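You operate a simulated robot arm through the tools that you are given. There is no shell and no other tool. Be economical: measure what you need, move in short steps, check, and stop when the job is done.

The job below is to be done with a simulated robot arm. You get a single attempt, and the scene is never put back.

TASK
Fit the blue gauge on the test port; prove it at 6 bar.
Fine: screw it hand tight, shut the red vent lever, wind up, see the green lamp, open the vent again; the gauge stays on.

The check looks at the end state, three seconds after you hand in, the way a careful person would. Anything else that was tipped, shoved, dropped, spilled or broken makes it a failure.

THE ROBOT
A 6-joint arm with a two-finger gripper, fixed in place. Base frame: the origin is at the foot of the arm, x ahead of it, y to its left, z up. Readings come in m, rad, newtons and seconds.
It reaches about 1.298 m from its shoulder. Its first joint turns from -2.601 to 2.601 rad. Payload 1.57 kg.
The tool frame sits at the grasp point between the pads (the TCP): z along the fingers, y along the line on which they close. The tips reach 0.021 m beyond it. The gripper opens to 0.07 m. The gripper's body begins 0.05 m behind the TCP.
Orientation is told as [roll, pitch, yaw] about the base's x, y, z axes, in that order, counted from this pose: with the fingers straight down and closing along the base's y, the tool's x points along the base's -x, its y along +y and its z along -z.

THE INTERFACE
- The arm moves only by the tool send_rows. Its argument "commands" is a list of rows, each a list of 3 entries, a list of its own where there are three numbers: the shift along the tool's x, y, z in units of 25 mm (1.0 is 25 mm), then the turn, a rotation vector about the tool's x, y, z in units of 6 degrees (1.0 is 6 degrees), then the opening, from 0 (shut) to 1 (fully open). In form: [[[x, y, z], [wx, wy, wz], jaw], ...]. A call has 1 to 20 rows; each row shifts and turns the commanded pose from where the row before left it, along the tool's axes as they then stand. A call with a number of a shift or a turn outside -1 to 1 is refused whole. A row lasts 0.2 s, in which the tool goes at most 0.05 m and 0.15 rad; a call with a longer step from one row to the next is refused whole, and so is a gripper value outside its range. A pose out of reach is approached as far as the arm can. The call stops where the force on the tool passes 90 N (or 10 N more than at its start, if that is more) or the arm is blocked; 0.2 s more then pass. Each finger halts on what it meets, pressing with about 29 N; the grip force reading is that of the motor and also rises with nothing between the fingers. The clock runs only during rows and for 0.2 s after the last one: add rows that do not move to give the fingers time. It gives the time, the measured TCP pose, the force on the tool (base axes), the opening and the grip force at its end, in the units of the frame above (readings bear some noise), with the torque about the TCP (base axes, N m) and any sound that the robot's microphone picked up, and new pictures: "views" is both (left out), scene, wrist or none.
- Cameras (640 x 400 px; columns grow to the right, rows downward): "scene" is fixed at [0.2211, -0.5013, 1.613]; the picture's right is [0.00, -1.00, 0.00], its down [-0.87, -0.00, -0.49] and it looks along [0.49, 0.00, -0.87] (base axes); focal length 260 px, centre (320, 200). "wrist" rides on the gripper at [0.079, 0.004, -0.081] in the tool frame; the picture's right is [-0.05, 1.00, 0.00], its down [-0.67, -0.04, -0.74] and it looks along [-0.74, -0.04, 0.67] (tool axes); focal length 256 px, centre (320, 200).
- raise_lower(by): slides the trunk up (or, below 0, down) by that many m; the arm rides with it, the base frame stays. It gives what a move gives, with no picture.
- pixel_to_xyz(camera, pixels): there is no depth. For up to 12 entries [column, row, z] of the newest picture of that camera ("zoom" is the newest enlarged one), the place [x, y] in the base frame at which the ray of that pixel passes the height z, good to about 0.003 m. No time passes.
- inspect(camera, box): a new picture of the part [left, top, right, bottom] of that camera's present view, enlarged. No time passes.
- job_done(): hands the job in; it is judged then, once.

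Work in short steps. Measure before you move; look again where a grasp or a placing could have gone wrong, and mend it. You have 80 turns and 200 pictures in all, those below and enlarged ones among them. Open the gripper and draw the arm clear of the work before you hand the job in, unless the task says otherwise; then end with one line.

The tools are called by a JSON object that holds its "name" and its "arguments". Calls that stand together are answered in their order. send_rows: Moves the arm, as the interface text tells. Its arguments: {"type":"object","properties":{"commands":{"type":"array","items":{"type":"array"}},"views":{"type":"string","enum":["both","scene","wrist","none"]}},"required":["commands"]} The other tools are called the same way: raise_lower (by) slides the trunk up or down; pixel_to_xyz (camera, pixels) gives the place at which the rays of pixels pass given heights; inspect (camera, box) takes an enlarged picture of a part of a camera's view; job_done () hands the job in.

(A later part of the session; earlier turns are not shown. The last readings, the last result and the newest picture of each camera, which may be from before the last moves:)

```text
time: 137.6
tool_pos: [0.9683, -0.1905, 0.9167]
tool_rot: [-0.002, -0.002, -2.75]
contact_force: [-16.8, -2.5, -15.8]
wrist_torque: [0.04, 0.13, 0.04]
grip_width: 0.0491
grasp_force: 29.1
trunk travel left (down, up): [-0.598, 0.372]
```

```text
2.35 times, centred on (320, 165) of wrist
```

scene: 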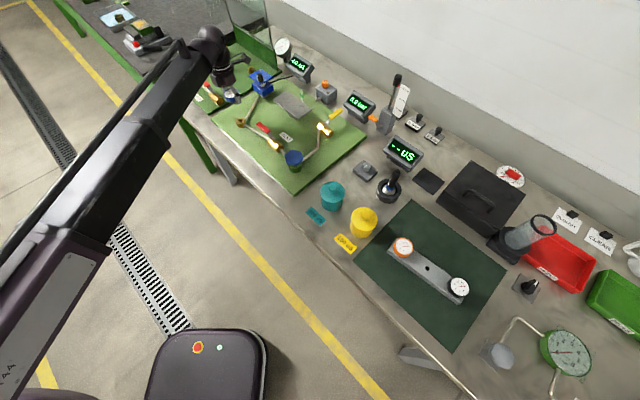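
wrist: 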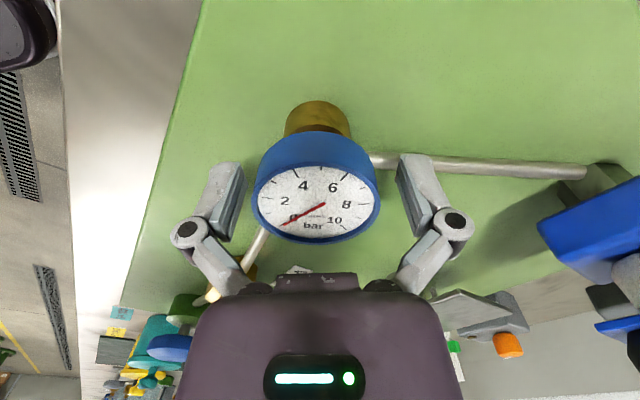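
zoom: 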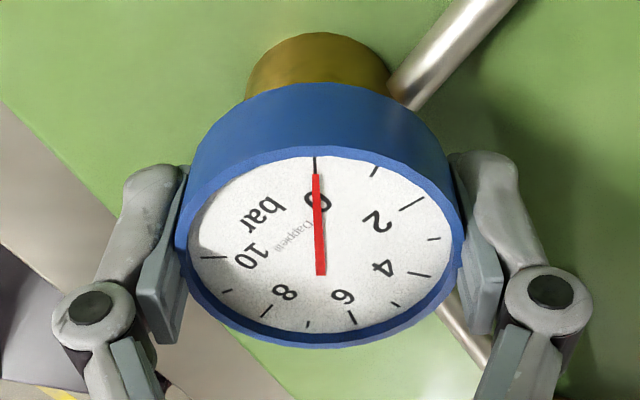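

It dropped another 2 mm and pulls -16 N, so it is still threading in. I run the next cycle, following down 3 mm while open.

{"name": "send_rows", "arguments": {"commands": [[[0, 0, 0], [0, 0, 0], 1], [[0, 0, 0], [0, 0, 0], 1], [[0, 0, 0], [0, 0, -1], 1], [[0, 0, 0], [0, 0, -1], 1], [[0, 0, 0], [0, 0, -1], 1], [[0, 0, 0], [0, 0, -1], 1], [[0, 0, 0], [0, 0, -1], 1], [[0, 0, 0], [0, 0, -1], 1], [[0, 0, 0], [0, 0, -1], 1], [[0, 0, 0], [0, 0, -1], 1], [[0, 0, 0], [0, 0, -1], 1], [[0, 0, 0], [0, 0, -1], 1], [[0, 0, 0], [0, 0, -1], 1], [[0, 0, 0], [0, 0, -1], 1], [[0, 0, 0], [0, 0, -1], 1], [[0, 0, 0], [0, 0, -1], 1], [[0, 0, 0], [0, 0, -1], 1], [[0, 0, 0], [0, 0, -1], 1], [[0, 0, 0], [0, 0, -1], 1], [[0, 0, 0], [0, 0, -1], 1]], "views": "none"}}

{"name": "send_rows", "arguments": {"commands": [[[0, 0, 0], [0, 0, -1], 1], [[0, 0, 0], [0, 0, -1], 1], [[0, 0, 0], [0, 0, -1], 1], [[0, 0, 0], [0, 0, -1], 1], [[0, 0, 0], [0, 0, -1], 1], [[0, 0, 0], [0, 0, -1], 1], [[0, 0, 0], [0, 0, -1], 1], [[0, 0, 0], [0, 0, -1], 1], [[0, 0, 0], [0, 0, -1], 1], [[0, 0, 0], [0, 0, -1], 1], [[0, 0, 0], [0, 0, -1], 1], [[0, 0, 0], [0, 0, -1], 1], [[0, 0, 0], [0, 0, -1], 1], [[0, 0, 0], [0, 0, -1], 1], [[0, 0, 0], [0, 0, -1], 1], [[0, 0, 0], [0, 0, -1], 1], [[0, 0, 0], [0, 0, -1], 1], [[0, 0, 0], [0, 0, -1], 1], [[0, 0, 0], [0, 0, -1], 1], [[0, 0, 0], [0, 0, -1], 1]], "views": "none"}}

{"name": "raise_lower", "arguments": {"by": -0.003}}

{"name": "send_rows", "arguments": {"commands": [[[0, 0, 0], [0, 0, -1], 1], [[0, 0, 0], [0, 0, -1], 1], [[0, 0, 0], [0, 0, -1], 1], [[0, 0, 0], [0, 0, -1], 1], [[0, 0, 0], [0, 0, -1], 1], [[0, 0, 0], [0, 0, -1], 1], [[0, 0, 0], [0, 0, -1], 1], [[0, 0, 0], [0, 0, -1], 1], [[0, 0, 0], [0, 0, -1], 1], [[0, 0, 0], [0, 0, -1], 1], [[0, 0, 0], [0, 0, -1], 1], [[0, 0, 0], [0, 0, -1], 1], [[0, 0, 0], [0, 0, -1], 1], [[0, 0, 0], [0, 0, 0], 0.6], [[0, 0, 0], [0, 0, 0], 0.3], [[0, 0, 0], [0, 0, 0], 0.3], [[0, 0, 0], [0, 0, 0], 0.3], [[0, 0, 0], [0, 0, 0], 0.3]], "views": "none"}}

{"name": "send_rows", "arguments": {"commands": [[[0, 0, 0], [0, 0, 1], 0.3], [[0, 0, 0], [0, 0, 1], 0.3], [[0, 0, 0], [0, 0, 1], 0.3], [[0, 0, 0], [0, 0, 1], 0.3], [[0, 0, 0], [0, 0, 1], 0.3], [[0, 0, 0], [0, 0, 1], 0.3], [[0, 0, 0], [0, 0, 1], 0.3], [[0, 0, 0], [0, 0, 1], 0.3], [[0, 0, 0], [0, 0, 1], 0.3], [[0, 0, 0], [0, 0, 1], 0.3], [[0, 0, 0], [0, 0, 1], 0.3], [[0, 0, 0], [0, 0, 1], 0.3], [[0, 0, 0], [0, 0, 1], 0.3], [[0, 0, 0], [0, 0, 1], 0.3], [[0, 0, 0], [0, 0, 1], 0.3], [[0, 0, 0], [0, 0, 1], 0.3], [[0, 0, 0], [0, 0, 1], 0.3]], "views": "none"}}

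{"name": "send_rows", "arguments": {"commands": [[[0, 0, 0], [0, 0, 1], 0.3], [[0, 0, 0], [0, 0, 1], 0.3], [[0, 0, 0], [0, 0, 1], 0.3], [[0, 0, 0], [0, 0, 1], 0.3], [[0, 0, 0], [0, 0, 1], 0.3], [[0, 0, 0], [0, 0, 1], 0.3], [[0, 0, 0], [0, 0, 1], 0.3], [[0, 0, 0], [0, 0, 1], 0.3], [[0, 0, 0], [0, 0, 1], 0.3], [[0, 0, 0], [0, 0, 1], 0.3], [[0, 0, 0], [0, 0, 1], 0.3], [[0, 0, 0], [0, 0, 1], 0.3], [[0, 0, 0], [0, 0, 1], 0.3], [[0, 0, 0], [0, 0, 1], 0.3], [[0, 0, 0], [0, 0, 1], 0.3], [[0, 0, 0], [0, 0, 1], 0.3], [[0, 0, 0], [0, 0, 1], 0.3]], "views": "none"}}

{"name": "send_rows", "arguments": {"commands": [[[0, 0, 0], [0, 0, 1], 0.3], [[0, 0, 0], [0, 0, 1], 0.3], [[0, 0, 0], [0, 0, 1], 0.3], [[0, 0, 0], [0, 0, 1], 0.3], [[0, 0, 0], [0, 0, 1], 0.3], [[0, 0, 0], [0, 0, 1], 0.3], [[0, 0, 0], [0, 0, 1], 0.3], [[0, 0, 0], [0, 0, 1], 0.3], [[0, 0, 0], [0, 0, 1], 0.3], [[0, 0, 0], [0, 0, 1], 0.3], [[0, 0, 0], [0, 0, 1], 0.3], [[0, 0, 0], [0, 0, 1], 0.3], [[0, 0, 0], [0, 0, 1], 0.3], [[0, 0, 0], [0, 0, 1], 0.3], [[0, 0, 0], [0, 0, 1], 0.3], [[0, 0, 0], [0, 0, 1], 0.3], [[0, 0, 0], [0, 0, 1], 0.3]], "views": "none"}}

{"name": "inspect", "arguments": {"camera": "scene", "box": [216, 85, 264, 130]}}

{"name": "inspect", "arguments": {"camera": "wrist", "box": [220, 80, 420, 250]}}

```text
time: 141.8
tool_pos: [0.969, -0.1906, 0.9166]
tool_rot: [0.001, 0.0, -0.862]
contact_force: [-0.2, -0.2, -0.6]
wrist_torque: [0.0, -0.03, 0.0]
grip_width: 0.0699
grasp_force: 0.0
trunk travel left (down, up): [-0.598, 0.372]
```

```text
time: 146.0
tool_pos: [0.9689, -0.1895, 0.9167]
tool_rot: [0.001, 0.001, 1.232]
contact_force: [-0.3, 0.6, 0.1]
wrist_torque: [-0.01, 0.0, 0.02]
grip_width: 0.0702
grasp_force: 0.2
trunk travel left (down, up): [-0.598, 0.372]
```

```text
time: 146.5
tool_pos: [0.9695, -0.1904, 0.9145]
tool_rot: [0.001, 0.0, 1.231]
contact_force: [-0.4, 0.3, 0.3]
wrist_torque: [-0.01, 0.01, -0.03]
grip_width: 0.0702
grasp_force: 0.0
trunk travel left (down, up): [-0.595, 0.375]
```

```text
time: 150.3
tool_pos: [0.9693, -0.1904, 0.9149]
tool_rot: [0.0, 0.0, 2.59]
contact_force: [-2.4, -12.7, 8.2]
wrist_torque: [-0.24, 0.06, -0.04]
grip_width: 0.0499
grasp_force: 29.1
trunk travel left (down, up): [-0.595, 0.375]
```

```text
time: 153.9
tool_pos: [0.9693, -0.1898, 0.9145]
tool_rot: [0.0, 0.001, 0.81]
contact_force: [-6.7, 1.5, 0.1]
wrist_torque: [0.03, 0.06, 0.68]
grip_width: 0.0507
grasp_force: 29.5
trunk travel left (down, up): [-0.595, 0.375]
```

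```text
time: 157.5
tool_pos: [0.9689, -0.1916, 0.9145]
tool_rot: [0.0, 0.0, -0.972]
contact_force: [-4.4, -6.9, -0.4]
wrist_torque: [-0.03, 0.0, 0.45]
grip_width: 0.0506
grasp_force: 28.7
trunk travel left (down, up): [-0.595, 0.375]
```

```text
time: 161.1
tool_pos: [0.9689, -0.1907, 0.9158]
tool_rot: [0.003, 0.0, -2.753]
contact_force: [0.5, -0.1, 4.5]
wrist_torque: [0.06, 0.01, 0.28]
grip_width: 0.0494
grasp_force: 29.2
trunk travel left (down, up): [-0.595, 0.375]
```

```text
8.89 times, centred on (240, 108) of scene
```

zoom: 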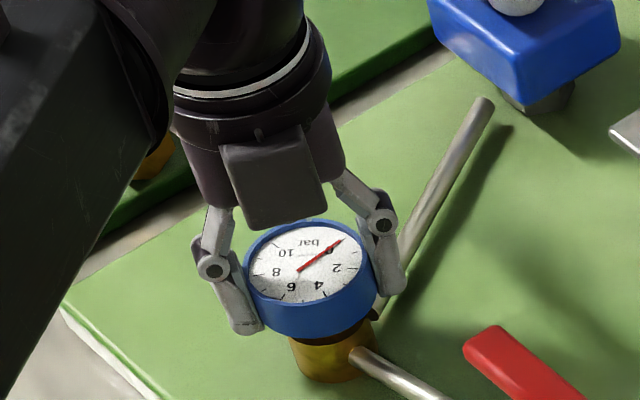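

```text
2.35 times, centred on (320, 165) of wrist
```

zoom: 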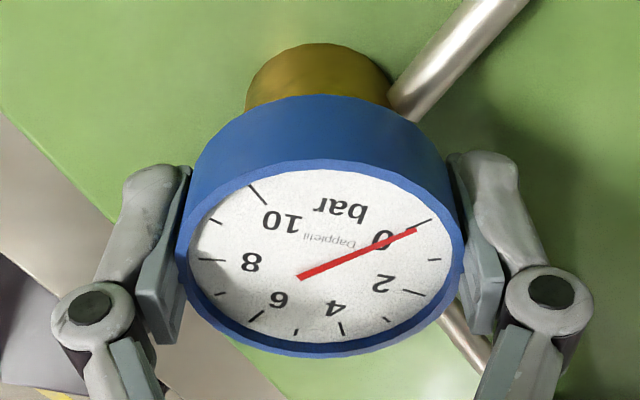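

Torque rose to 0.68 N·m, then the pads slipped, and the dial advanced only about 50° this stroke: it has bottomed hand tight. I regrasp and give one short confirming turn.

{"name": "send_rows", "arguments": {"commands": [[[0, 0, 0], [0, 0, 0], 1], [[0, 0, 0], [0, 0, 0], 1], [[0, 0, 0], [0, 0, -1], 1], [[0, 0, 0], [0, 0, -1], 1], [[0, 0, 0], [0, 0, -1], 1], [[0, 0, 0], [0, 0, -1], 1], [[0, 0, 0], [0, 0, -1], 1], [[0, 0, 0], [0, 0, -1], 1], [[0, 0, 0], [0, 0, -1], 1], [[0, 0, 0], [0, 0, -1], 1], [[0, 0, 0], [0, 0, -1], 1], [[0, 0, 0], [0, 0, -1], 1], [[0, 0, 0], [0, 0, 0], 0.6], [[0, 0, 0], [0, 0, 0], 0.3], [[0, 0, 0], [0, 0, 0], 0.3], [[0, 0, 0], [0, 0, 0], 0.3], [[0, 0, 0], [0, 0, 0], 0.3]], "views": "none"}}

{"name": "send_rows", "arguments": {"commands": [[[0, 0, 0], [0, 0, 1], 0.3], [[0, 0, 0], [0, 0, 1], 0.3]], "views": "none"}}

{"name": "send_rows", "arguments": {"commands": [[[0, 0, 0], [0, 0, 1], 0.3], [[0, 0, 0], [0, 0, 1], 0.3], [[0, 0, 0], [0, 0, 1], 0.3]], "views": "none"}}

{"name": "inspect", "arguments": {"camera": "scene", "box": [216, 85, 264, 130]}}

```text
time: 164.7
tool_pos: [0.9688, -0.1898, 0.9143]
tool_rot: [-0.001, 0.001, -1.701]
contact_force: [-9.8, 1.5, 0.4]
wrist_torque: [0.02, 0.13, -0.01]
grip_width: 0.0495
grasp_force: 28.9
trunk travel left (down, up): [-0.595, 0.375]
```

```text
time: 165.3
tool_pos: [0.9682, -0.1904, 0.9151]
tool_rot: [0.001, 0.0, -1.912]
contact_force: [-7.0, 0.2, 1.2]
wrist_torque: [-0.04, 0.07, 0.71]
grip_width: 0.0503
grasp_force: 29.1
trunk travel left (down, up): [-0.595, 0.375]
```

```text
time: 166.1
tool_pos: [0.9691, -0.1906, 0.9142]
tool_rot: [0.002, 0.0, -2.229]
contact_force: [0.8, -0.2, 2.8]
wrist_torque: [0.0, -0.01, 0.12]
grip_width: 0.0495
grasp_force: 28.8
trunk travel left (down, up): [-0.595, 0.375]
```

```text
8.89 times, centred on (240, 108) of scene
```

zoom: 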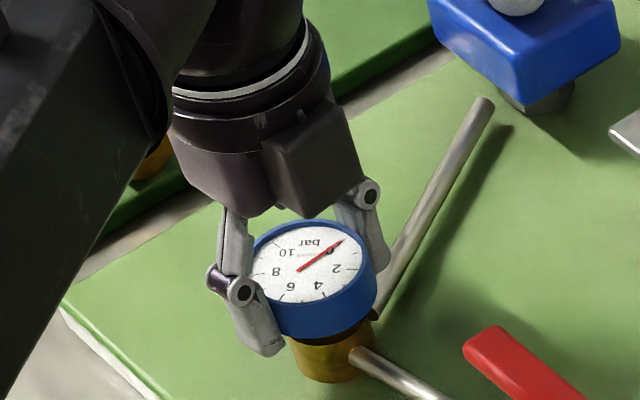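

The dial did not move and torque again reached 0.71 N·m before slipping, so it is hand tight. I release, rise, and go above the vent lever.

{"name": "send_rows", "arguments": {"commands": [[[0, 0, 0], [0, 0, 0], 1], [[0, 0, 0], [0, 0, 0], 1], [[0, 0, 0], [0, 0, 0], 1]], "views": "none"}}

{"name": "raise_lower", "arguments": {"by": 0.12}}

{"name": "send_rows", "arguments": {"commands": [[[-0.94, 0.147, 0], [0, 0, 0], 1], [[-0.94, 0.147, 0], [0, 0, 0], 1], [[-0.94, 0.147, 0], [0, 0, 0], 1], [[-0.94, 0.147, 0], [0, 0, 0], 1], [[-0.94, 0.147, 0], [0, 0, 0], 1], [[-0.94, 0.147, 0], [0, 0, 0], 1], [[0, 0, 0], [0, 0, -1], 1], [[0, 0, 0], [0, 0, -1], 1], [[0, 0, 0], [0, 0, -1], 1], [[0, 0, 0], [0, 0, -1], 1], [[0, 0, 0], [0, 0, -1], 1], [[0, 0, 0], [0, 0, -1], 1], [[0, 0, 0], [0, 0, -1], 1], [[0, 0, 0], [0, 0, -1], 1]], "views": "none"}}

{"name": "send_rows", "arguments": {"commands": [[[0, 0, 0], [0, 0, -1], 1], [[0, 0, 0], [0, 0, -1], 1], [[0, 0, 0], [0, 0, -1], 1], [[0, 0, 0], [0, 0, -1], 1], [[0, 0, 0], [0, 0, -1], 1], [[0, 0, 0], [0, 0, -1], 1], [[0, 0, 0], [0, 0, -1], 1], [[0, 0, 0], [0, 0, -1], 1], [[0, 0, 0], [0, 0, -1], 1], [[0, 0, 0], [0, 0, -1], 1], [[0, 0, 0], [0, 0, -1], 1], [[0, 0, 0], [0, 0, -1], 1], [[0, 0, 0], [0, 0, -1], 1]]}}

```text
time: 166.9
tool_pos: [0.9693, -0.1902, 0.9137]
tool_rot: [0.0, -0.001, -2.226]
contact_force: [-1.0, 0.5, -0.1]
wrist_torque: [0.01, 0.0, 0.01]
grip_width: 0.0699
grasp_force: 0.0
trunk travel left (down, up): [-0.595, 0.375]
```

```text
time: 168.4
tool_pos: [0.9686, -0.1898, 1.0344]
tool_rot: [-0.001, -0.001, -2.226]
contact_force: [0.2, 0.2, 0.3]
wrist_torque: [-0.01, 0.02, -0.01]
grip_width: 0.0698
grasp_force: 0.0
trunk travel left (down, up): [-0.715, 0.255]
```

```text
time: 171.4
tool_pos: [0.9005, -0.3142, 1.0331]
tool_rot: [0.0, 0.0, -1.385]
contact_force: [-0.4, -0.4, 0.0]
wrist_torque: [-0.02, -0.01, -0.02]
grip_width: 0.07
grasp_force: 0.0
out of reach, approached as far as the arm can: row 4, 8
trunk travel left (down, up): [-0.715, 0.255]
```

```text
time: 174.2
tool_pos: [0.9007, -0.316, 1.0333]
tool_rot: [0.001, 0.0, -0.024]
contact_force: [0.7, 0.6, -0.8]
wrist_torque: [0.02, 0.01, -0.01]
grip_width: 0.0699
grasp_force: 0.0
trunk travel left (down, up): [-0.715, 0.255]
```

scene: 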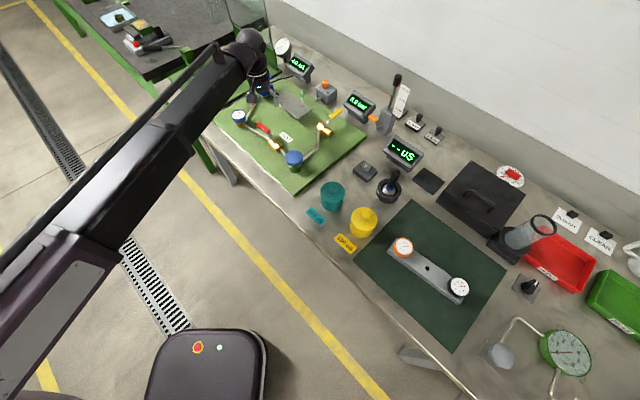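
wrist: 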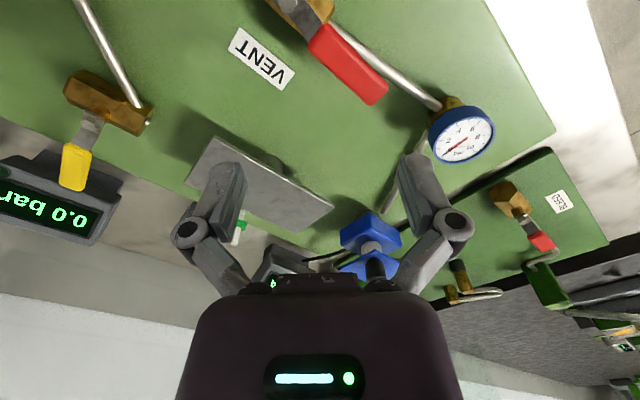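

The gauge stands alone on the port (465,135), and the vent handle is at wrist (310-385, 40-100). I enlarge both views to triangulate it.

{"name": "inspect", "arguments": {"camera": "scene", "box": [224, 100, 304, 150]}}

{"name": "inspect", "arguments": {"camera": "wrist", "box": [240, 0, 400, 100]}}

```text
8.00 times, centred on (264, 125) of scene
```

zoom: 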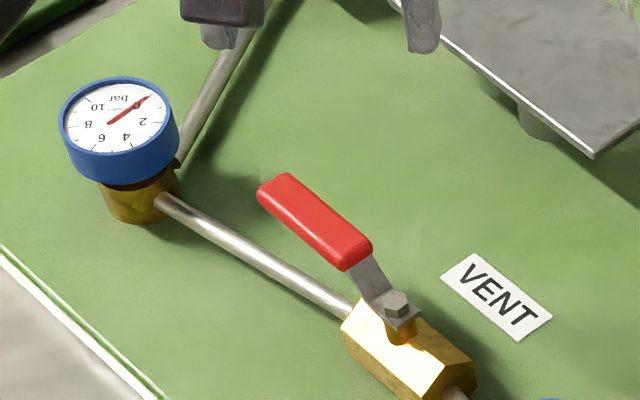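

```text
4.00 times, centred on (320, 50) of wrist
```

zoom: 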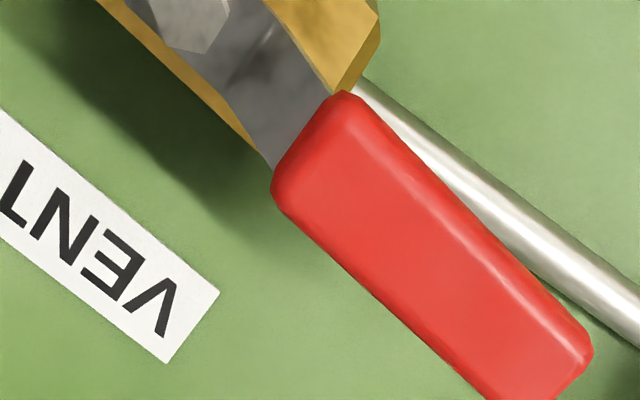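

I compare rays for the handle tip, inner end and stem bolt at several heights.

{"name": "pixel_to_xyz", "arguments": {"camera": "scene", "pixels": [[258.2, 123.5, 0.88], [258.2, 123.5, 0.9], [258.2, 123.5, 0.92], [268.4, 131.2, 0.88], [268.4, 131.2, 0.9], [268.4, 131.2, 0.92], [273.6, 137.8, 0.88], [273.6, 137.8, 0.9]]}}

{"name": "pixel_to_xyz", "arguments": {"camera": "wrist", "pixels": [[380, 92.5, 0.88], [380, 92.5, 0.9], [380, 92.5, 0.92], [316, 35, 0.88], [316, 35, 0.9], [316, 35, 0.92], [287, 5, 0.88], [287, 5, 0.9]]}}

```text
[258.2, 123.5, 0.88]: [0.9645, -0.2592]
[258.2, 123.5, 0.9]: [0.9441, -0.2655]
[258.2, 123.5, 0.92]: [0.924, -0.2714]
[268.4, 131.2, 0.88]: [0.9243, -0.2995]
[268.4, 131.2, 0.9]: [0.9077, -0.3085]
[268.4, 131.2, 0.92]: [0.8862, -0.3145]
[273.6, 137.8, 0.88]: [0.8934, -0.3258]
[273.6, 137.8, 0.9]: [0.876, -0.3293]
```

```text
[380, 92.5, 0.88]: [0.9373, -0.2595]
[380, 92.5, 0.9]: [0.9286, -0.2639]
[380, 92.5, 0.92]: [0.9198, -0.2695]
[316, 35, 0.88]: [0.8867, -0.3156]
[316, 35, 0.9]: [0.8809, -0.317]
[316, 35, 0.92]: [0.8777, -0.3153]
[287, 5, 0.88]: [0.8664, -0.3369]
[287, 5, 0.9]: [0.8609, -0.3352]
```

The handle is about 0.92 high, tip (0.921,-0.270), pivot about (0.857,-0.337), and it should close clockwise (toward -y). I place the closed fingers on its +y side at (0.883,-0.258) and lower to TCP 0.926.

{"name": "send_rows", "arguments": {"commands": [[[0.236, 0.773, 0], [0, 0, 0], 0], [[0.236, 0.773, 0], [0, 0, 0], 0], [[0.236, 0.773, 0], [0, 0, 0], 0], [[0, 0, 0], [0, 0, 0], 0], [[0, 0, 0], [0, 0, 0], 0]], "views": "none"}}

{"name": "raise_lower", "arguments": {"by": -0.107}}

{"name": "send_rows", "arguments": {"commands": [[[0, 0, 0], [0, 0, 0], 0]], "views": "wrist"}}

{"name": "inspect", "arguments": {"camera": "scene", "box": [224, 100, 304, 150]}}

```text
time: 175.4
tool_pos: [0.8857, -0.2569, 1.0333]
tool_rot: [-0.001, 0.001, -0.027]
contact_force: [-0.1, 0.6, -0.2]
wrist_torque: [0.01, -0.01, 0.01]
grip_width: 0.0001
grasp_force: 28.8
trunk travel left (down, up): [-0.715, 0.255]
```

```text
time: 176.8
tool_pos: [0.885, -0.2567, 0.9266]
tool_rot: [0.0, 0.0, -0.026]
contact_force: [-0.4, -0.5, 0.0]
wrist_torque: [0.0, -0.01, -0.01]
grip_width: 0.0
grasp_force: 28.5
trunk travel left (down, up): [-0.608, 0.362]
```

```text
time: 177.2
tool_pos: [0.8852, -0.2571, 0.9262]
tool_rot: [0.003, 0.001, -0.027]
contact_force: [0.1, -0.5, 0.2]
wrist_torque: [-0.01, -0.01, -0.02]
grip_width: 0.0
grasp_force: 28.2
trunk travel left (down, up): [-0.608, 0.362]
```

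wrist: 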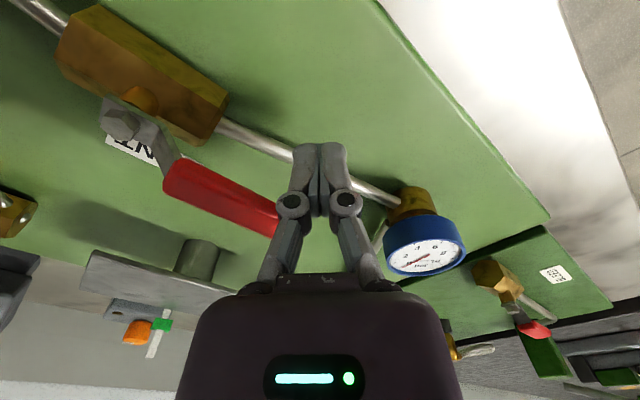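

```text
8.00 times, centred on (264, 125) of scene
```

zoom: 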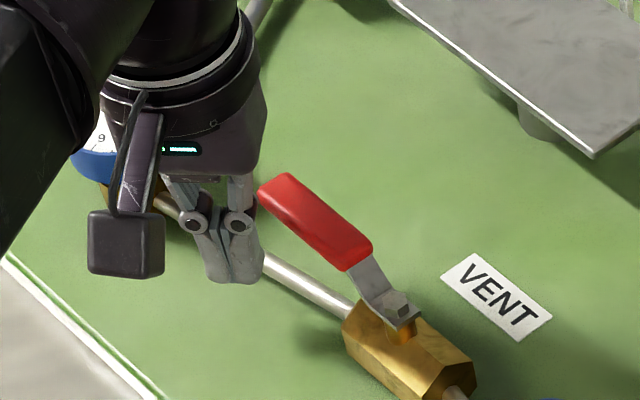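

The closed fingers stand free on the +y side of the handle. I start the push along the arc, first half.

{"name": "send_rows", "arguments": {"commands": [[[-0.26, -0.42, 0], [0, 0, 0], 0], [[-0.41, -0.29, 0], [0, 0, 0], 0], [[-0.41, -0.29, 0], [0, 0, 0], 0], [[-0.31, -0.44, 0], [0, 0, 0], 0], [[-0.31, -0.44, 0], [0, 0, 0], 0], [[0, 0, 0], [0, 0, 0], 0]], "views": "wrist"}}

{"name": "inspect", "arguments": {"camera": "scene", "box": [224, 100, 304, 150]}}

```text
time: 177.9
tool_pos: [0.8919, -0.2661, 0.9279]
tool_rot: [0.018, 0.027, -0.021]
contact_force: [-23.6, 19.9, -7.6]
wrist_torque: [-0.06, -0.08, -0.16]
grip_width: 0.0
grasp_force: 28.8
trunk travel left (down, up): [-0.608, 0.362]
stopped in row 3: the force on the tool passed its limit at 102 N (the readings are from after the stop); the commanded pose is now the measured one
```

wrist: 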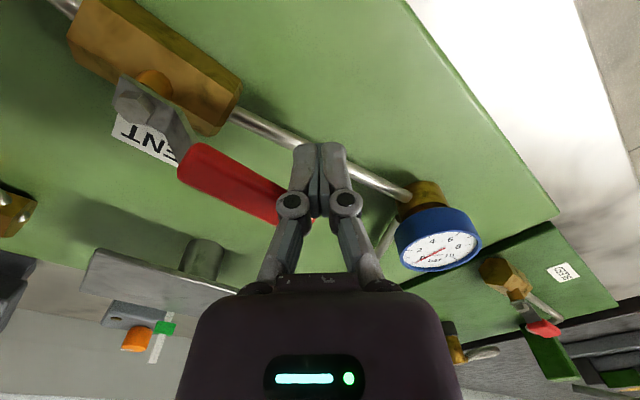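

```text
8.00 times, centred on (264, 125) of scene
```

zoom: 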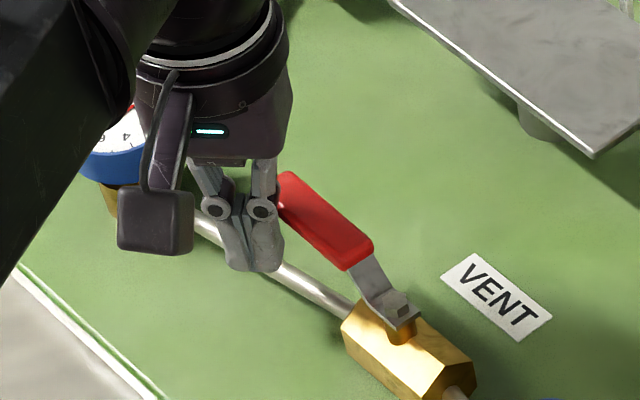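

A 102 N push square on the handle did not move it, so it must be at its stop that way; it closes the other way (counter-clockwise). I back off, rise, and come down on the opposite side at (0.929,-0.300).

{"name": "send_rows", "arguments": {"commands": [[[0.4, 0.4, 0], [0, 0, 0], 0], [[0, 0, 0], [0, 0, 0], 0]], "views": "none"}}

{"name": "raise_lower", "arguments": {"by": 0.08}}

{"name": "send_rows", "arguments": {"commands": [[[-0.65, -0.6, 0], [0, 0, 0], 0], [[-0.65, -0.6, 0], [0, 0, 0], 0], [[-0.6, -0.6, 0], [0, 0, 0], 0], [[0, 0, 0], [0, 0, 0], 0]], "views": "wrist"}}

{"name": "inspect", "arguments": {"camera": "scene", "box": [224, 100, 304, 150]}}

```text
time: 178.5
tool_pos: [0.8869, -0.2604, 0.9263]
tool_rot: [0.012, 0.018, -0.023]
contact_force: [0.2, 1.0, 0.0]
wrist_torque: [-0.02, 0.02, -0.02]
grip_width: 0.0001
grasp_force: 28.8
trunk travel left (down, up): [-0.608, 0.362]
```

```text
time: 179.7
tool_pos: [0.8863, -0.2609, 1.0079]
tool_rot: [0.014, 0.025, -0.025]
contact_force: [0.0, -0.6, 0.3]
wrist_torque: [0.01, 0.01, 0.0]
grip_width: 0.0
grasp_force: 28.9
trunk travel left (down, up): [-0.688, 0.282]
```

```text
time: 180.7
tool_pos: [0.934, -0.3074, 1.0077]
tool_rot: [0.014, 0.021, -0.025]
contact_force: [1.7, 0.5, 0.7]
wrist_torque: [-0.02, -0.02, -0.02]
grip_width: 0.0001
grasp_force: 28.8
trunk travel left (down, up): [-0.688, 0.282]
```

wrist: 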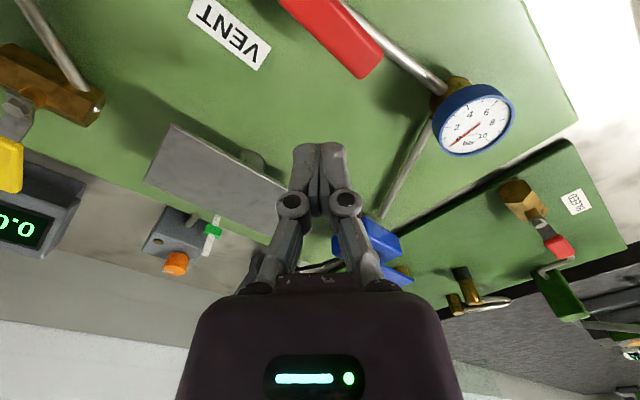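

```text
8.00 times, centred on (264, 125) of scene
```

zoom: 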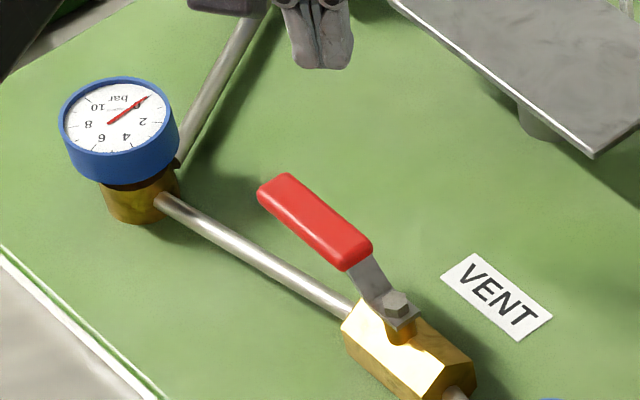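

Lever unmoved and fingers clear of it. I level the small tilt, lower to 0.926, and start pushing counter-clockwise.

{"name": "send_rows", "arguments": {"commands": [[[0, 0, 0], [0.134, -0.2, 0], 0], [[0, 0, 0], [0, 0, 0], 0]], "views": "none"}}

{"name": "raise_lower", "arguments": {"by": -0.08}}

{"name": "send_rows", "arguments": {"commands": [[[0.52, 0.56, 0], [0, 0, 0], 0], [[0.38, 0.38, 0], [0, 0, 0], 0], [[0.38, 0.38, 0], [0, 0, 0], 0], [[0, 0, 0], [0, 0, 0], 0]], "views": "wrist"}}

{"name": "inspect", "arguments": {"camera": "scene", "box": [224, 100, 304, 150]}}

```text
time: 181.3
tool_pos: [0.9338, -0.3051, 1.007]
tool_rot: [0.001, 0.0, -0.026]
contact_force: [0.1, -0.6, 1.0]
wrist_torque: [0.0, 0.0, 0.0]
grip_width: 0.0
grasp_force: 29.1
trunk travel left (down, up): [-0.688, 0.282]
```

```text
time: 182.4
tool_pos: [0.9343, -0.3066, 0.9283]
tool_rot: [0.0, 0.0, -0.024]
contact_force: [0.2, 0.4, 0.6]
wrist_torque: [-0.02, -0.01, -0.04]
grip_width: 0.0002
grasp_force: 28.2
trunk travel left (down, up): [-0.608, 0.362]
```

```text
time: 183.4
tool_pos: [0.9015, -0.2703, 0.9269]
tool_rot: [0.0, 0.0, -0.024]
contact_force: [0.0, 0.0, -0.9]
wrist_torque: [-0.02, -0.01, 0.04]
grip_width: 0.0003
grasp_force: 28.5
trunk travel left (down, up): [-0.608, 0.362]
```

wrist: 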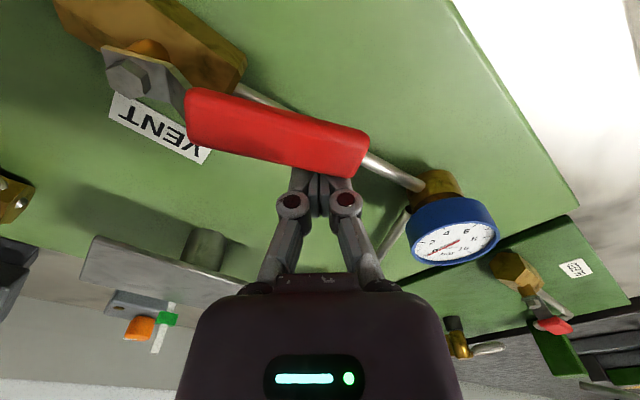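

```text
8.00 times, centred on (264, 125) of scene
```

zoom: 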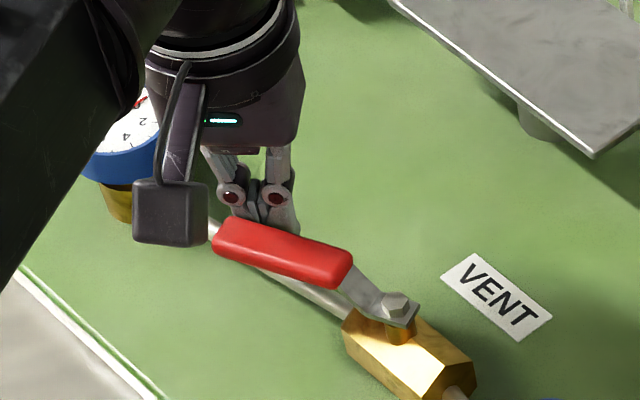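

The lever swings freely this way. I continue the arc toward the closed stop.

{"name": "send_rows", "arguments": {"commands": [[[0.484, 0.2, 0], [0, 0, 0], 0], [[0.484, 0.2, 0], [0, 0, 0], 0], [[0.536, 0.04, 0], [0, 0, 0], 0], [[0.536, 0.04, 0], [0, 0, 0], 0], [[0.52, -0.134, 0], [0, 0, 0], 0], [[0.52, -0.134, 0], [0, 0, 0], 0], [[0, 0, 0], [0, 0, 0], 0]], "views": "wrist"}}

{"name": "inspect", "arguments": {"camera": "scene", "box": [224, 100, 304, 150]}}

```text
time: 185.0
tool_pos: [0.826, -0.2645, 0.9285]
tool_rot: [0.002, 0.0, -0.025]
contact_force: [0.7, 0.0, 0.1]
wrist_torque: [0.02, -0.02, 0.01]
grip_width: 0.0001
grasp_force: 28.5
trunk travel left (down, up): [-0.608, 0.362]
```

wrist: 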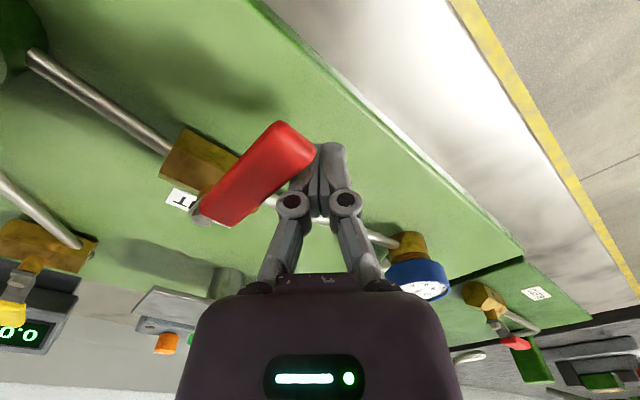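

```text
8.00 times, centred on (264, 125) of scene
```

zoom: 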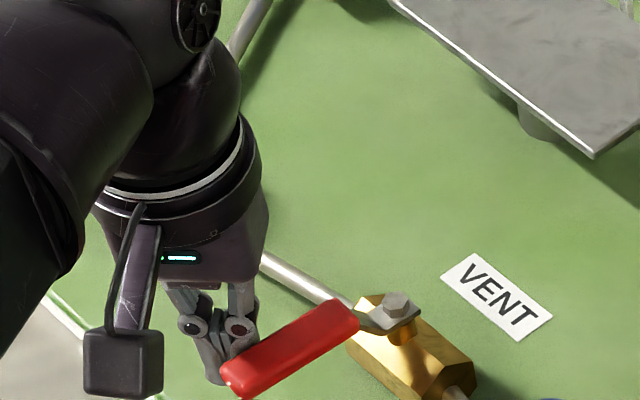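

The lever is near perpendicular. I push on gently in small steps until the stop gives force.

{"name": "send_rows", "arguments": {"commands": [[[0.22, -0.12, 0], [0, 0, 0], 0], [[0.22, -0.12, 0], [0, 0, 0], 0], [[0, 0, 0], [0, 0, 0], 0]], "views": "none"}}

{"name": "send_rows", "arguments": {"commands": [[[0.21, -0.14, 0], [0, 0, 0], 0], [[0, 0, 0], [0, 0, 0], 0]], "views": "none"}}

{"name": "inspect", "arguments": {"camera": "scene", "box": [224, 100, 304, 160]}}

```text
time: 185.8
tool_pos: [0.8204, -0.2672, 0.9263]
tool_rot: [0.0, -0.006, -0.022]
contact_force: [45.3, 20.6, 16.6]
wrist_torque: [-0.41, 0.54, 0.38]
grip_width: 0.0
grasp_force: 28.8
trunk travel left (down, up): [-0.608, 0.362]
```

```text
time: 186.4
tool_pos: [0.8173, -0.2663, 0.9252]
tool_rot: [0.003, -0.014, -0.02]
contact_force: [73.3, 32.0, 26.7]
wrist_torque: [-0.66, 1.0, 0.63]
grip_width: 0.0001
grasp_force: 28.5
trunk travel left (down, up): [-0.608, 0.362]
```

```text
6.67 times, centred on (264, 130) of scene
```

zoom: 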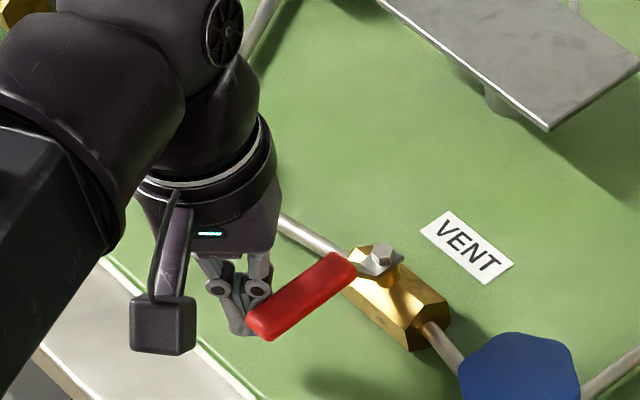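

The lever is firmly on its stop (80 N). I back off, rise, and go above the blue handwheel.

{"name": "send_rows", "arguments": {"commands": [[[-0.4, 0.22, 0], [0, 0, 0], 0], [[-0.4, 0.22, 0], [0, 0, 0], 0], [[0, 0, 0], [0, 0, 0], 0]], "views": "none"}}

{"name": "raise_lower", "arguments": {"by": 0.14}}

{"name": "send_rows", "arguments": {"commands": [[[0.38, -1, 0], [0, 0, 0], 1], [[0.38, -1, 0], [0, 0, 0], 1], [[0.38, -1, 0], [0, 0, 0], 1], [[0.38, -1, 0], [0, 0, 0], 1], [[0.38, -1, 0], [0, 0, 0], 1], [[0.38, -1, 0], [0, 0, 0], 1], [[0, 0, 0], [0, 0, 0], 1]]}}

{"name": "inspect", "arguments": {"camera": "scene", "box": [254, 120, 334, 180]}}

```text
time: 187.2
tool_pos: [0.8285, -0.2643, 0.9268]
tool_rot: [-0.002, 0.002, -0.027]
contact_force: [0.5, -0.6, -0.6]
wrist_torque: [0.02, -0.02, -0.02]
grip_width: 0.0
grasp_force: 28.3
trunk travel left (down, up): [-0.608, 0.362]
```

```text
time: 188.9
tool_pos: [0.8289, -0.2641, 1.0675]
tool_rot: [0.0, 0.001, -0.024]
contact_force: [0.1, 0.1, 0.6]
wrist_torque: [0.0, -0.04, 0.0]
grip_width: 0.0001
grasp_force: 28.2
trunk travel left (down, up): [-0.748, 0.222]
```

```text
time: 190.5
tool_pos: [0.769, -0.4125, 1.0663]
tool_rot: [-0.001, 0.0, -0.025]
contact_force: [-0.3, 0.4, 1.0]
wrist_torque: [0.02, 0.0, 0.01]
grip_width: 0.0702
grasp_force: 0.1
trunk travel left (down, up): [-0.748, 0.222]
```

scene: 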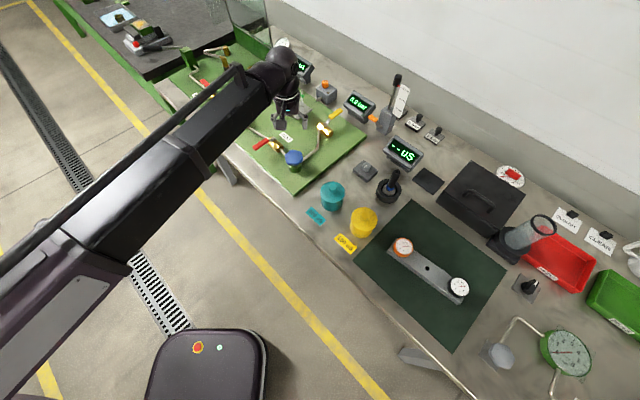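
wrist: 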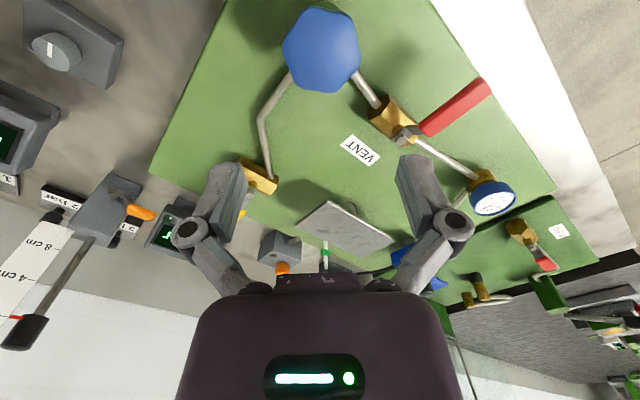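

```text
6.67 times, centred on (294, 150) of scene
```

zoom: 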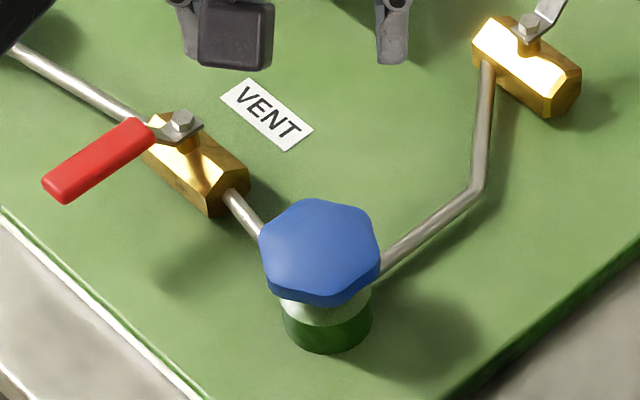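

The vent lever is across its pipe. The knob is a six-lobed handwheel at wrist (321,49) and scene (294,157). I measure it closely.

{"name": "pixel_to_xyz", "arguments": {"camera": "scene", "pixels": [[293.8, 157.2, 0.9], [293.8, 157.2, 0.92], [293.8, 157.2, 0.94]]}}

{"name": "pixel_to_xyz", "arguments": {"camera": "wrist", "pixels": [[321, 48, 0.9], [321, 48, 0.92], [321, 48, 0.94], [282, 48, 0.92], [360, 48, 0.92]]}}

{"name": "inspect", "arguments": {"camera": "wrist", "box": [240, 0, 400, 100]}}

```text
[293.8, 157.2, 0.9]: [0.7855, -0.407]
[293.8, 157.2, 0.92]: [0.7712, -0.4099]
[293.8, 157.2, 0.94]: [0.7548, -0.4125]
```

```text
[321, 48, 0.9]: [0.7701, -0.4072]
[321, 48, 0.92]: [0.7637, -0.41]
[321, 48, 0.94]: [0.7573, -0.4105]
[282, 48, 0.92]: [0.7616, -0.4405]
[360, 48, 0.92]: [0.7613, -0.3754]
```

```text
4.00 times, centred on (320, 50) of wrist
```

zoom: 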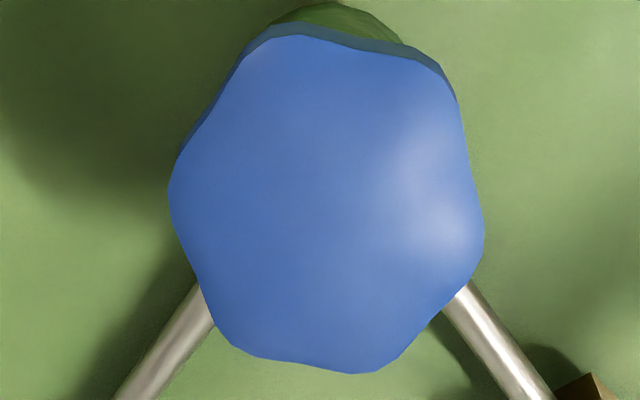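

The knob is about 63 mm over lobes, with valleys at yaw 15°+60°k. I turn to yaw 135° for a long clockwise stroke and check the centring.

{"name": "send_rows", "arguments": {"commands": [[[0, 0, 0], [0, 0, -1], 1], [[0, 0, 0], [0, 0, -1], 1], [[0, 0, 0], [0, 0, -1], 1], [[0, 0, 0], [0, 0, -1], 1], [[0, 0, 0], [0, 0, -1], 1], [[0, 0, 0], [0, 0, -1], 1], [[0, 0, 0], [0, 0, -1], 1], [[0, 0, 0], [0, 0, -1], 1], [[0, 0, 0], [0, 0, -1], 1], [[0, 0, 0], [0, 0, -1], 1], [[0, 0, 0], [0, 0, -1], 1], [[0, 0, 0], [0, 0, -1], 1], [[0, 0, 0], [0, 0, -1], 1], [[0, 0, 0], [0, 0, -1], 1], [[0, 0, 0], [0, 0, -1], 1], [[0, 0, 0], [0, 0, -1], 1], [[0, 0, 0], [0, 0, -1], 1], [[0, 0, 0], [0, 0, -1], 1], [[0, 0, 0], [0, 0, -1], 1], [[0, 0, 0], [0, 0, -1], 1]], "views": "none"}}

{"name": "send_rows", "arguments": {"commands": [[[0, 0, 0], [0, 0, -0.967], 1], [[0, 0, 0], [0, 0, -0.967], 1], [[0, 0, 0], [0, 0, -0.967], 1], [[0, 0, 0], [0, 0, 0], 1]], "views": "none"}}

{"name": "inspect", "arguments": {"camera": "wrist", "box": [240, 0, 400, 100]}}

```text
time: 194.7
tool_pos: [0.77, -0.4118, 1.0672]
tool_rot: [0.001, -0.001, 2.072]
contact_force: [-0.8, -0.1, -0.5]
wrist_torque: [0.01, -0.01, 0.03]
grip_width: 0.0698
grasp_force: 0.1
trunk travel left (down, up): [-0.748, 0.222]
```

```text
time: 195.7
tool_pos: [0.7697, -0.4125, 1.067]
tool_rot: [0.0, 0.0, 2.375]
contact_force: [0.3, 0.4, 0.6]
wrist_torque: [-0.05, 0.0, 0.01]
grip_width: 0.0701
grasp_force: 0.1
trunk travel left (down, up): [-0.748, 0.222]
```

```text
4.00 times, centred on (320, 50) of wrist
```

zoom: 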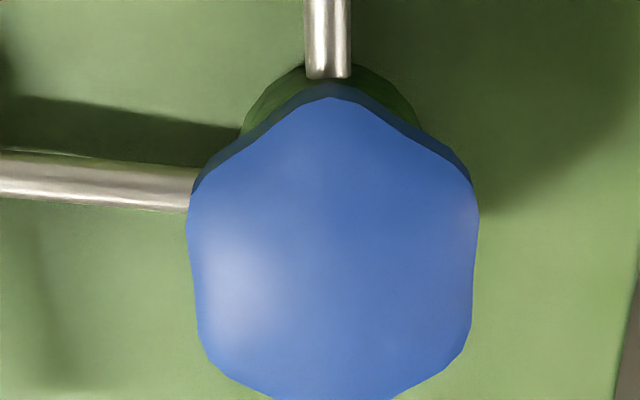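

Valleys now face the jaws. The two views give the knob centre (0.765,-0.411) and its top at about 0.917. I shift, lower to TCP 0.926 and close.

{"name": "send_rows", "arguments": {"commands": [[[-0.168, 0.09, 0], [0, 0, 0], 1], [[0, 0, 0], [0, 0, 0], 1]], "views": "none"}}

{"name": "raise_lower", "arguments": {"by": -0.12}}

{"name": "raise_lower", "arguments": {"by": -0.021}}

{"name": "send_rows", "arguments": {"commands": [[[0, 0, 0], [0, 0, 0], 0.7], [[0, 0, 0], [0, 0, 0], 0.5], [[0, 0, 0], [0, 0, 0], 0.5], [[0, 0, 0], [0, 0, 0], 0.5]], "views": "wrist"}}

{"name": "inspect", "arguments": {"camera": "scene", "box": [260, 80, 380, 180]}}

```text
time: 196.3
tool_pos: [0.765, -0.4113, 1.0672]
tool_rot: [-0.001, 0.001, 2.373]
contact_force: [0.5, -0.7, -0.8]
wrist_torque: [-0.01, 0.03, -0.01]
grip_width: 0.07
grasp_force: 0.1
trunk travel left (down, up): [-0.748, 0.222]
```

```text
time: 197.8
tool_pos: [0.7641, -0.4117, 0.9462]
tool_rot: [0.0, -0.001, 2.373]
contact_force: [-0.3, 0.5, 0.3]
wrist_torque: [0.0, 0.02, 0.02]
grip_width: 0.07
grasp_force: 0.0
trunk travel left (down, up): [-0.628, 0.342]
```

```text
time: 198.5
tool_pos: [0.7649, -0.4105, 0.9267]
tool_rot: [0.001, 0.002, 2.375]
contact_force: [1.2, 0.7, -0.2]
wrist_torque: [-0.02, 0.03, 0.0]
grip_width: 0.07
grasp_force: 0.0
trunk travel left (down, up): [-0.607, 0.363]
```

```text
time: 199.5
tool_pos: [0.7656, -0.412, 0.9266]
tool_rot: [0.0, -0.001, 2.373]
contact_force: [0.9, -0.4, 3.1]
wrist_torque: [-0.03, 0.12, -0.03]
grip_width: 0.0593
grasp_force: 32.1
trunk travel left (down, up): [-0.607, 0.363]
```

wrist: 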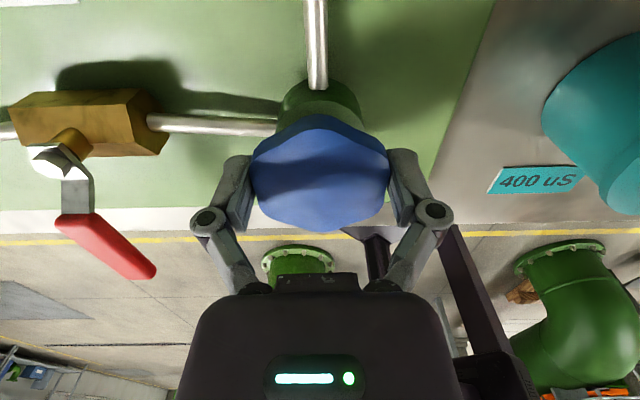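

```text
4.00 times, centred on (320, 130) of scene
```

zoom: 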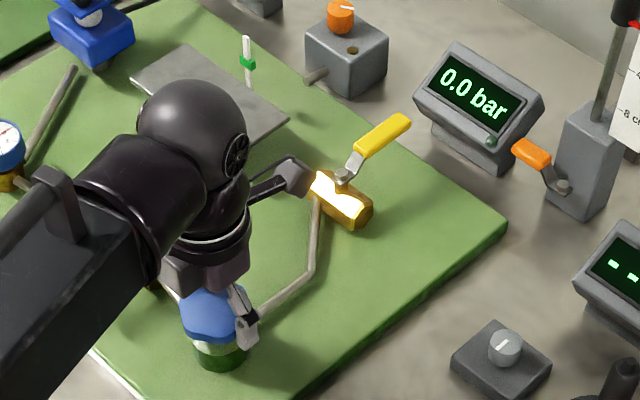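

Gripped at 59 mm with no side load; the display reads 0.0 bar with a dark lamp at its corner. I wind clockwise 60° and read it.

{"name": "send_rows", "arguments": {"commands": [[[0, 0, 0], [0, 0, 1], 0.4], [[0, 0, 0], [0, 0, 1], 0.4], [[0, 0, 0], [0, 0, 1], 0.4], [[0, 0, 0], [0, 0, 1], 0.4], [[0, 0, 0], [0, 0, 1], 0.4], [[0, 0, 0], [0, 0, 1], 0.4], [[0, 0, 0], [0, 0, 1], 0.4], [[0, 0, 0], [0, 0, 1], 0.4], [[0, 0, 0], [0, 0, 1], 0.4], [[0, 0, 0], [0, 0, 1], 0.4]], "views": "wrist"}}

{"name": "inspect", "arguments": {"camera": "scene", "box": [280, 80, 400, 150]}}

{"name": "inspect", "arguments": {"camera": "scene", "box": [216, 90, 296, 150]}}

```text
time: 201.7
tool_pos: [0.7635, -0.4109, 0.9249]
tool_rot: [-0.001, 0.0, 1.326]
contact_force: [-17.2, -2.9, -10.9]
wrist_torque: [-0.11, -0.05, 0.95]
grip_width: 0.0596
grasp_force: 32.6
trunk travel left (down, up): [-0.607, 0.363]
```

wrist: 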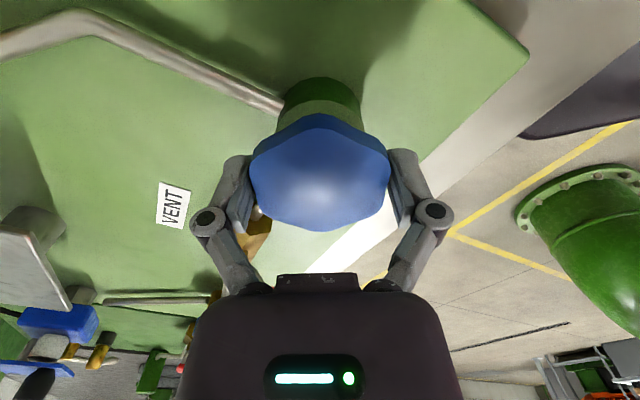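

```text
5.33 times, centred on (340, 115) of scene
```

zoom: 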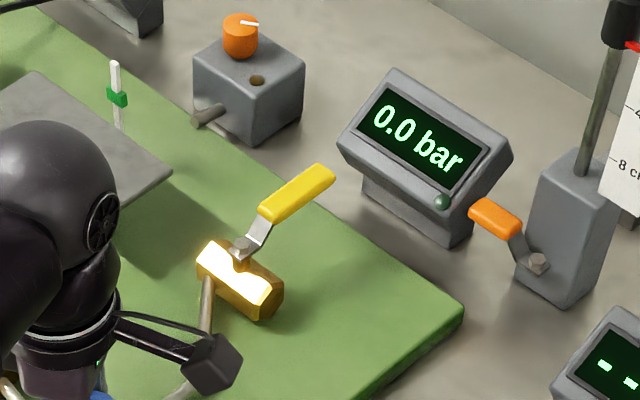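

```text
6.67 times, centred on (256, 120) of scene
```

zoom: 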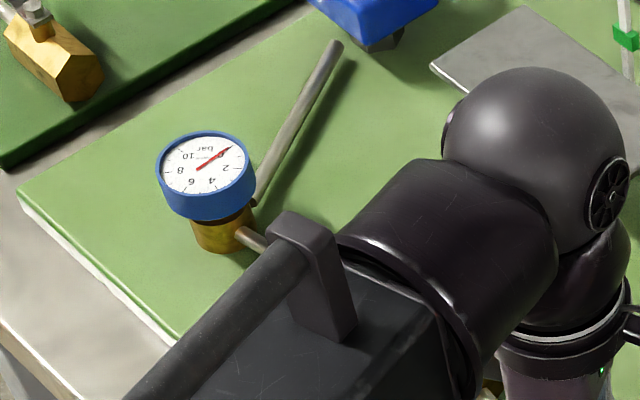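

The knob turns with the jaws (0.95 N·m), but still 0.0 bar. I follow 1 mm down and wind another 120°.

{"name": "raise_lower", "arguments": {"by": -0.001}}

{"name": "send_rows", "arguments": {"commands": [[[0, 0, 0], [0, 0, 1], 0.4], [[0, 0, 0], [0, 0, 1], 0.4], [[0, 0, 0], [0, 0, 1], 0.4], [[0, 0, 0], [0, 0, 1], 0.4], [[0, 0, 0], [0, 0, 1], 0.4], [[0, 0, 0], [0, 0, 1], 0.4], [[0, 0, 0], [0, 0, 1], 0.4], [[0, 0, 0], [0, 0, 1], 0.4], [[0, 0, 0], [0, 0, 1], 0.4], [[0, 0, 0], [0, 0, 1], 0.4]], "views": "none"}}

{"name": "inspect", "arguments": {"camera": "scene", "box": [330, 90, 390, 130]}}

{"name": "send_rows", "arguments": {"commands": [[[0, 0, 0], [0, 0, 1], 0.4], [[0, 0, 0], [0, 0, 1], 0.4], [[0, 0, 0], [0, 0, 1], 0.4], [[0, 0, 0], [0, 0, 1], 0.4], [[0, 0, 0], [0, 0, 1], 0.4], [[0, 0, 0], [0, 0, 1], 0.4], [[0, 0, 0], [0, 0, 1], 0.4], [[0, 0, 0], [0, 0, 1], 0.4], [[0, 0, 0], [0, 0, 1], 0.4], [[0, 0, 0], [0, 0, 1], 0.4]], "views": "wrist"}}

{"name": "inspect", "arguments": {"camera": "scene", "box": [330, 90, 390, 130]}}

```text
time: 202.2
tool_pos: [0.7635, -0.4109, 0.9245]
tool_rot: [-0.002, 0.001, 1.326]
contact_force: [-13.3, -3.4, 3.7]
wrist_torque: [0.15, 0.25, 0.62]
grip_width: 0.0594
grasp_force: 31.5
trunk travel left (down, up): [-0.606, 0.364]
```

```text
time: 204.4
tool_pos: [0.7644, -0.4109, 0.9252]
tool_rot: [-0.001, 0.0, 0.28]
contact_force: [-8.7, 10.5, -7.7]
wrist_torque: [0.07, -0.03, 0.91]
grip_width: 0.0595
grasp_force: 32.1
trunk travel left (down, up): [-0.606, 0.364]
```

```text
10.00 times, centred on (360, 110) of scene
```

zoom: 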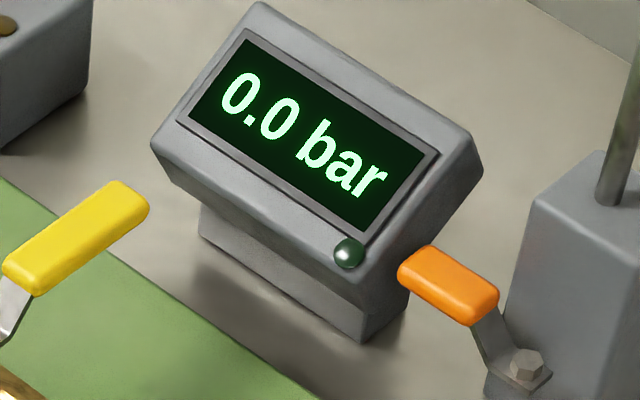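

```text
time: 206.6
tool_pos: [0.7653, -0.4119, 0.9252]
tool_rot: [0.0, -0.001, -0.769]
contact_force: [0.1, -3.1, -6.7]
wrist_torque: [-0.05, 0.05, 0.92]
grip_width: 0.0596
grasp_force: 32.6
trunk travel left (down, up): [-0.606, 0.364]
```

wrist: 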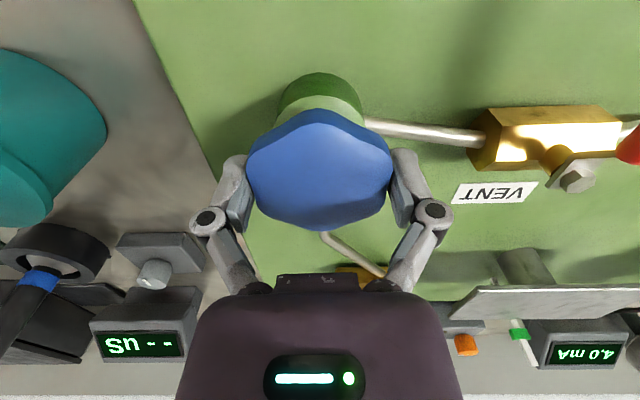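

```text
10.00 times, centred on (360, 110) of scene
```

zoom: 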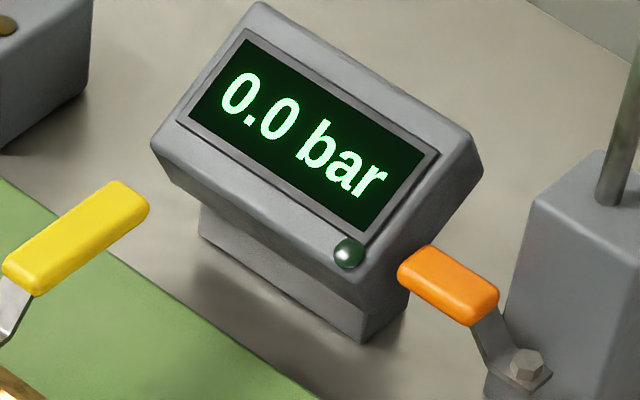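

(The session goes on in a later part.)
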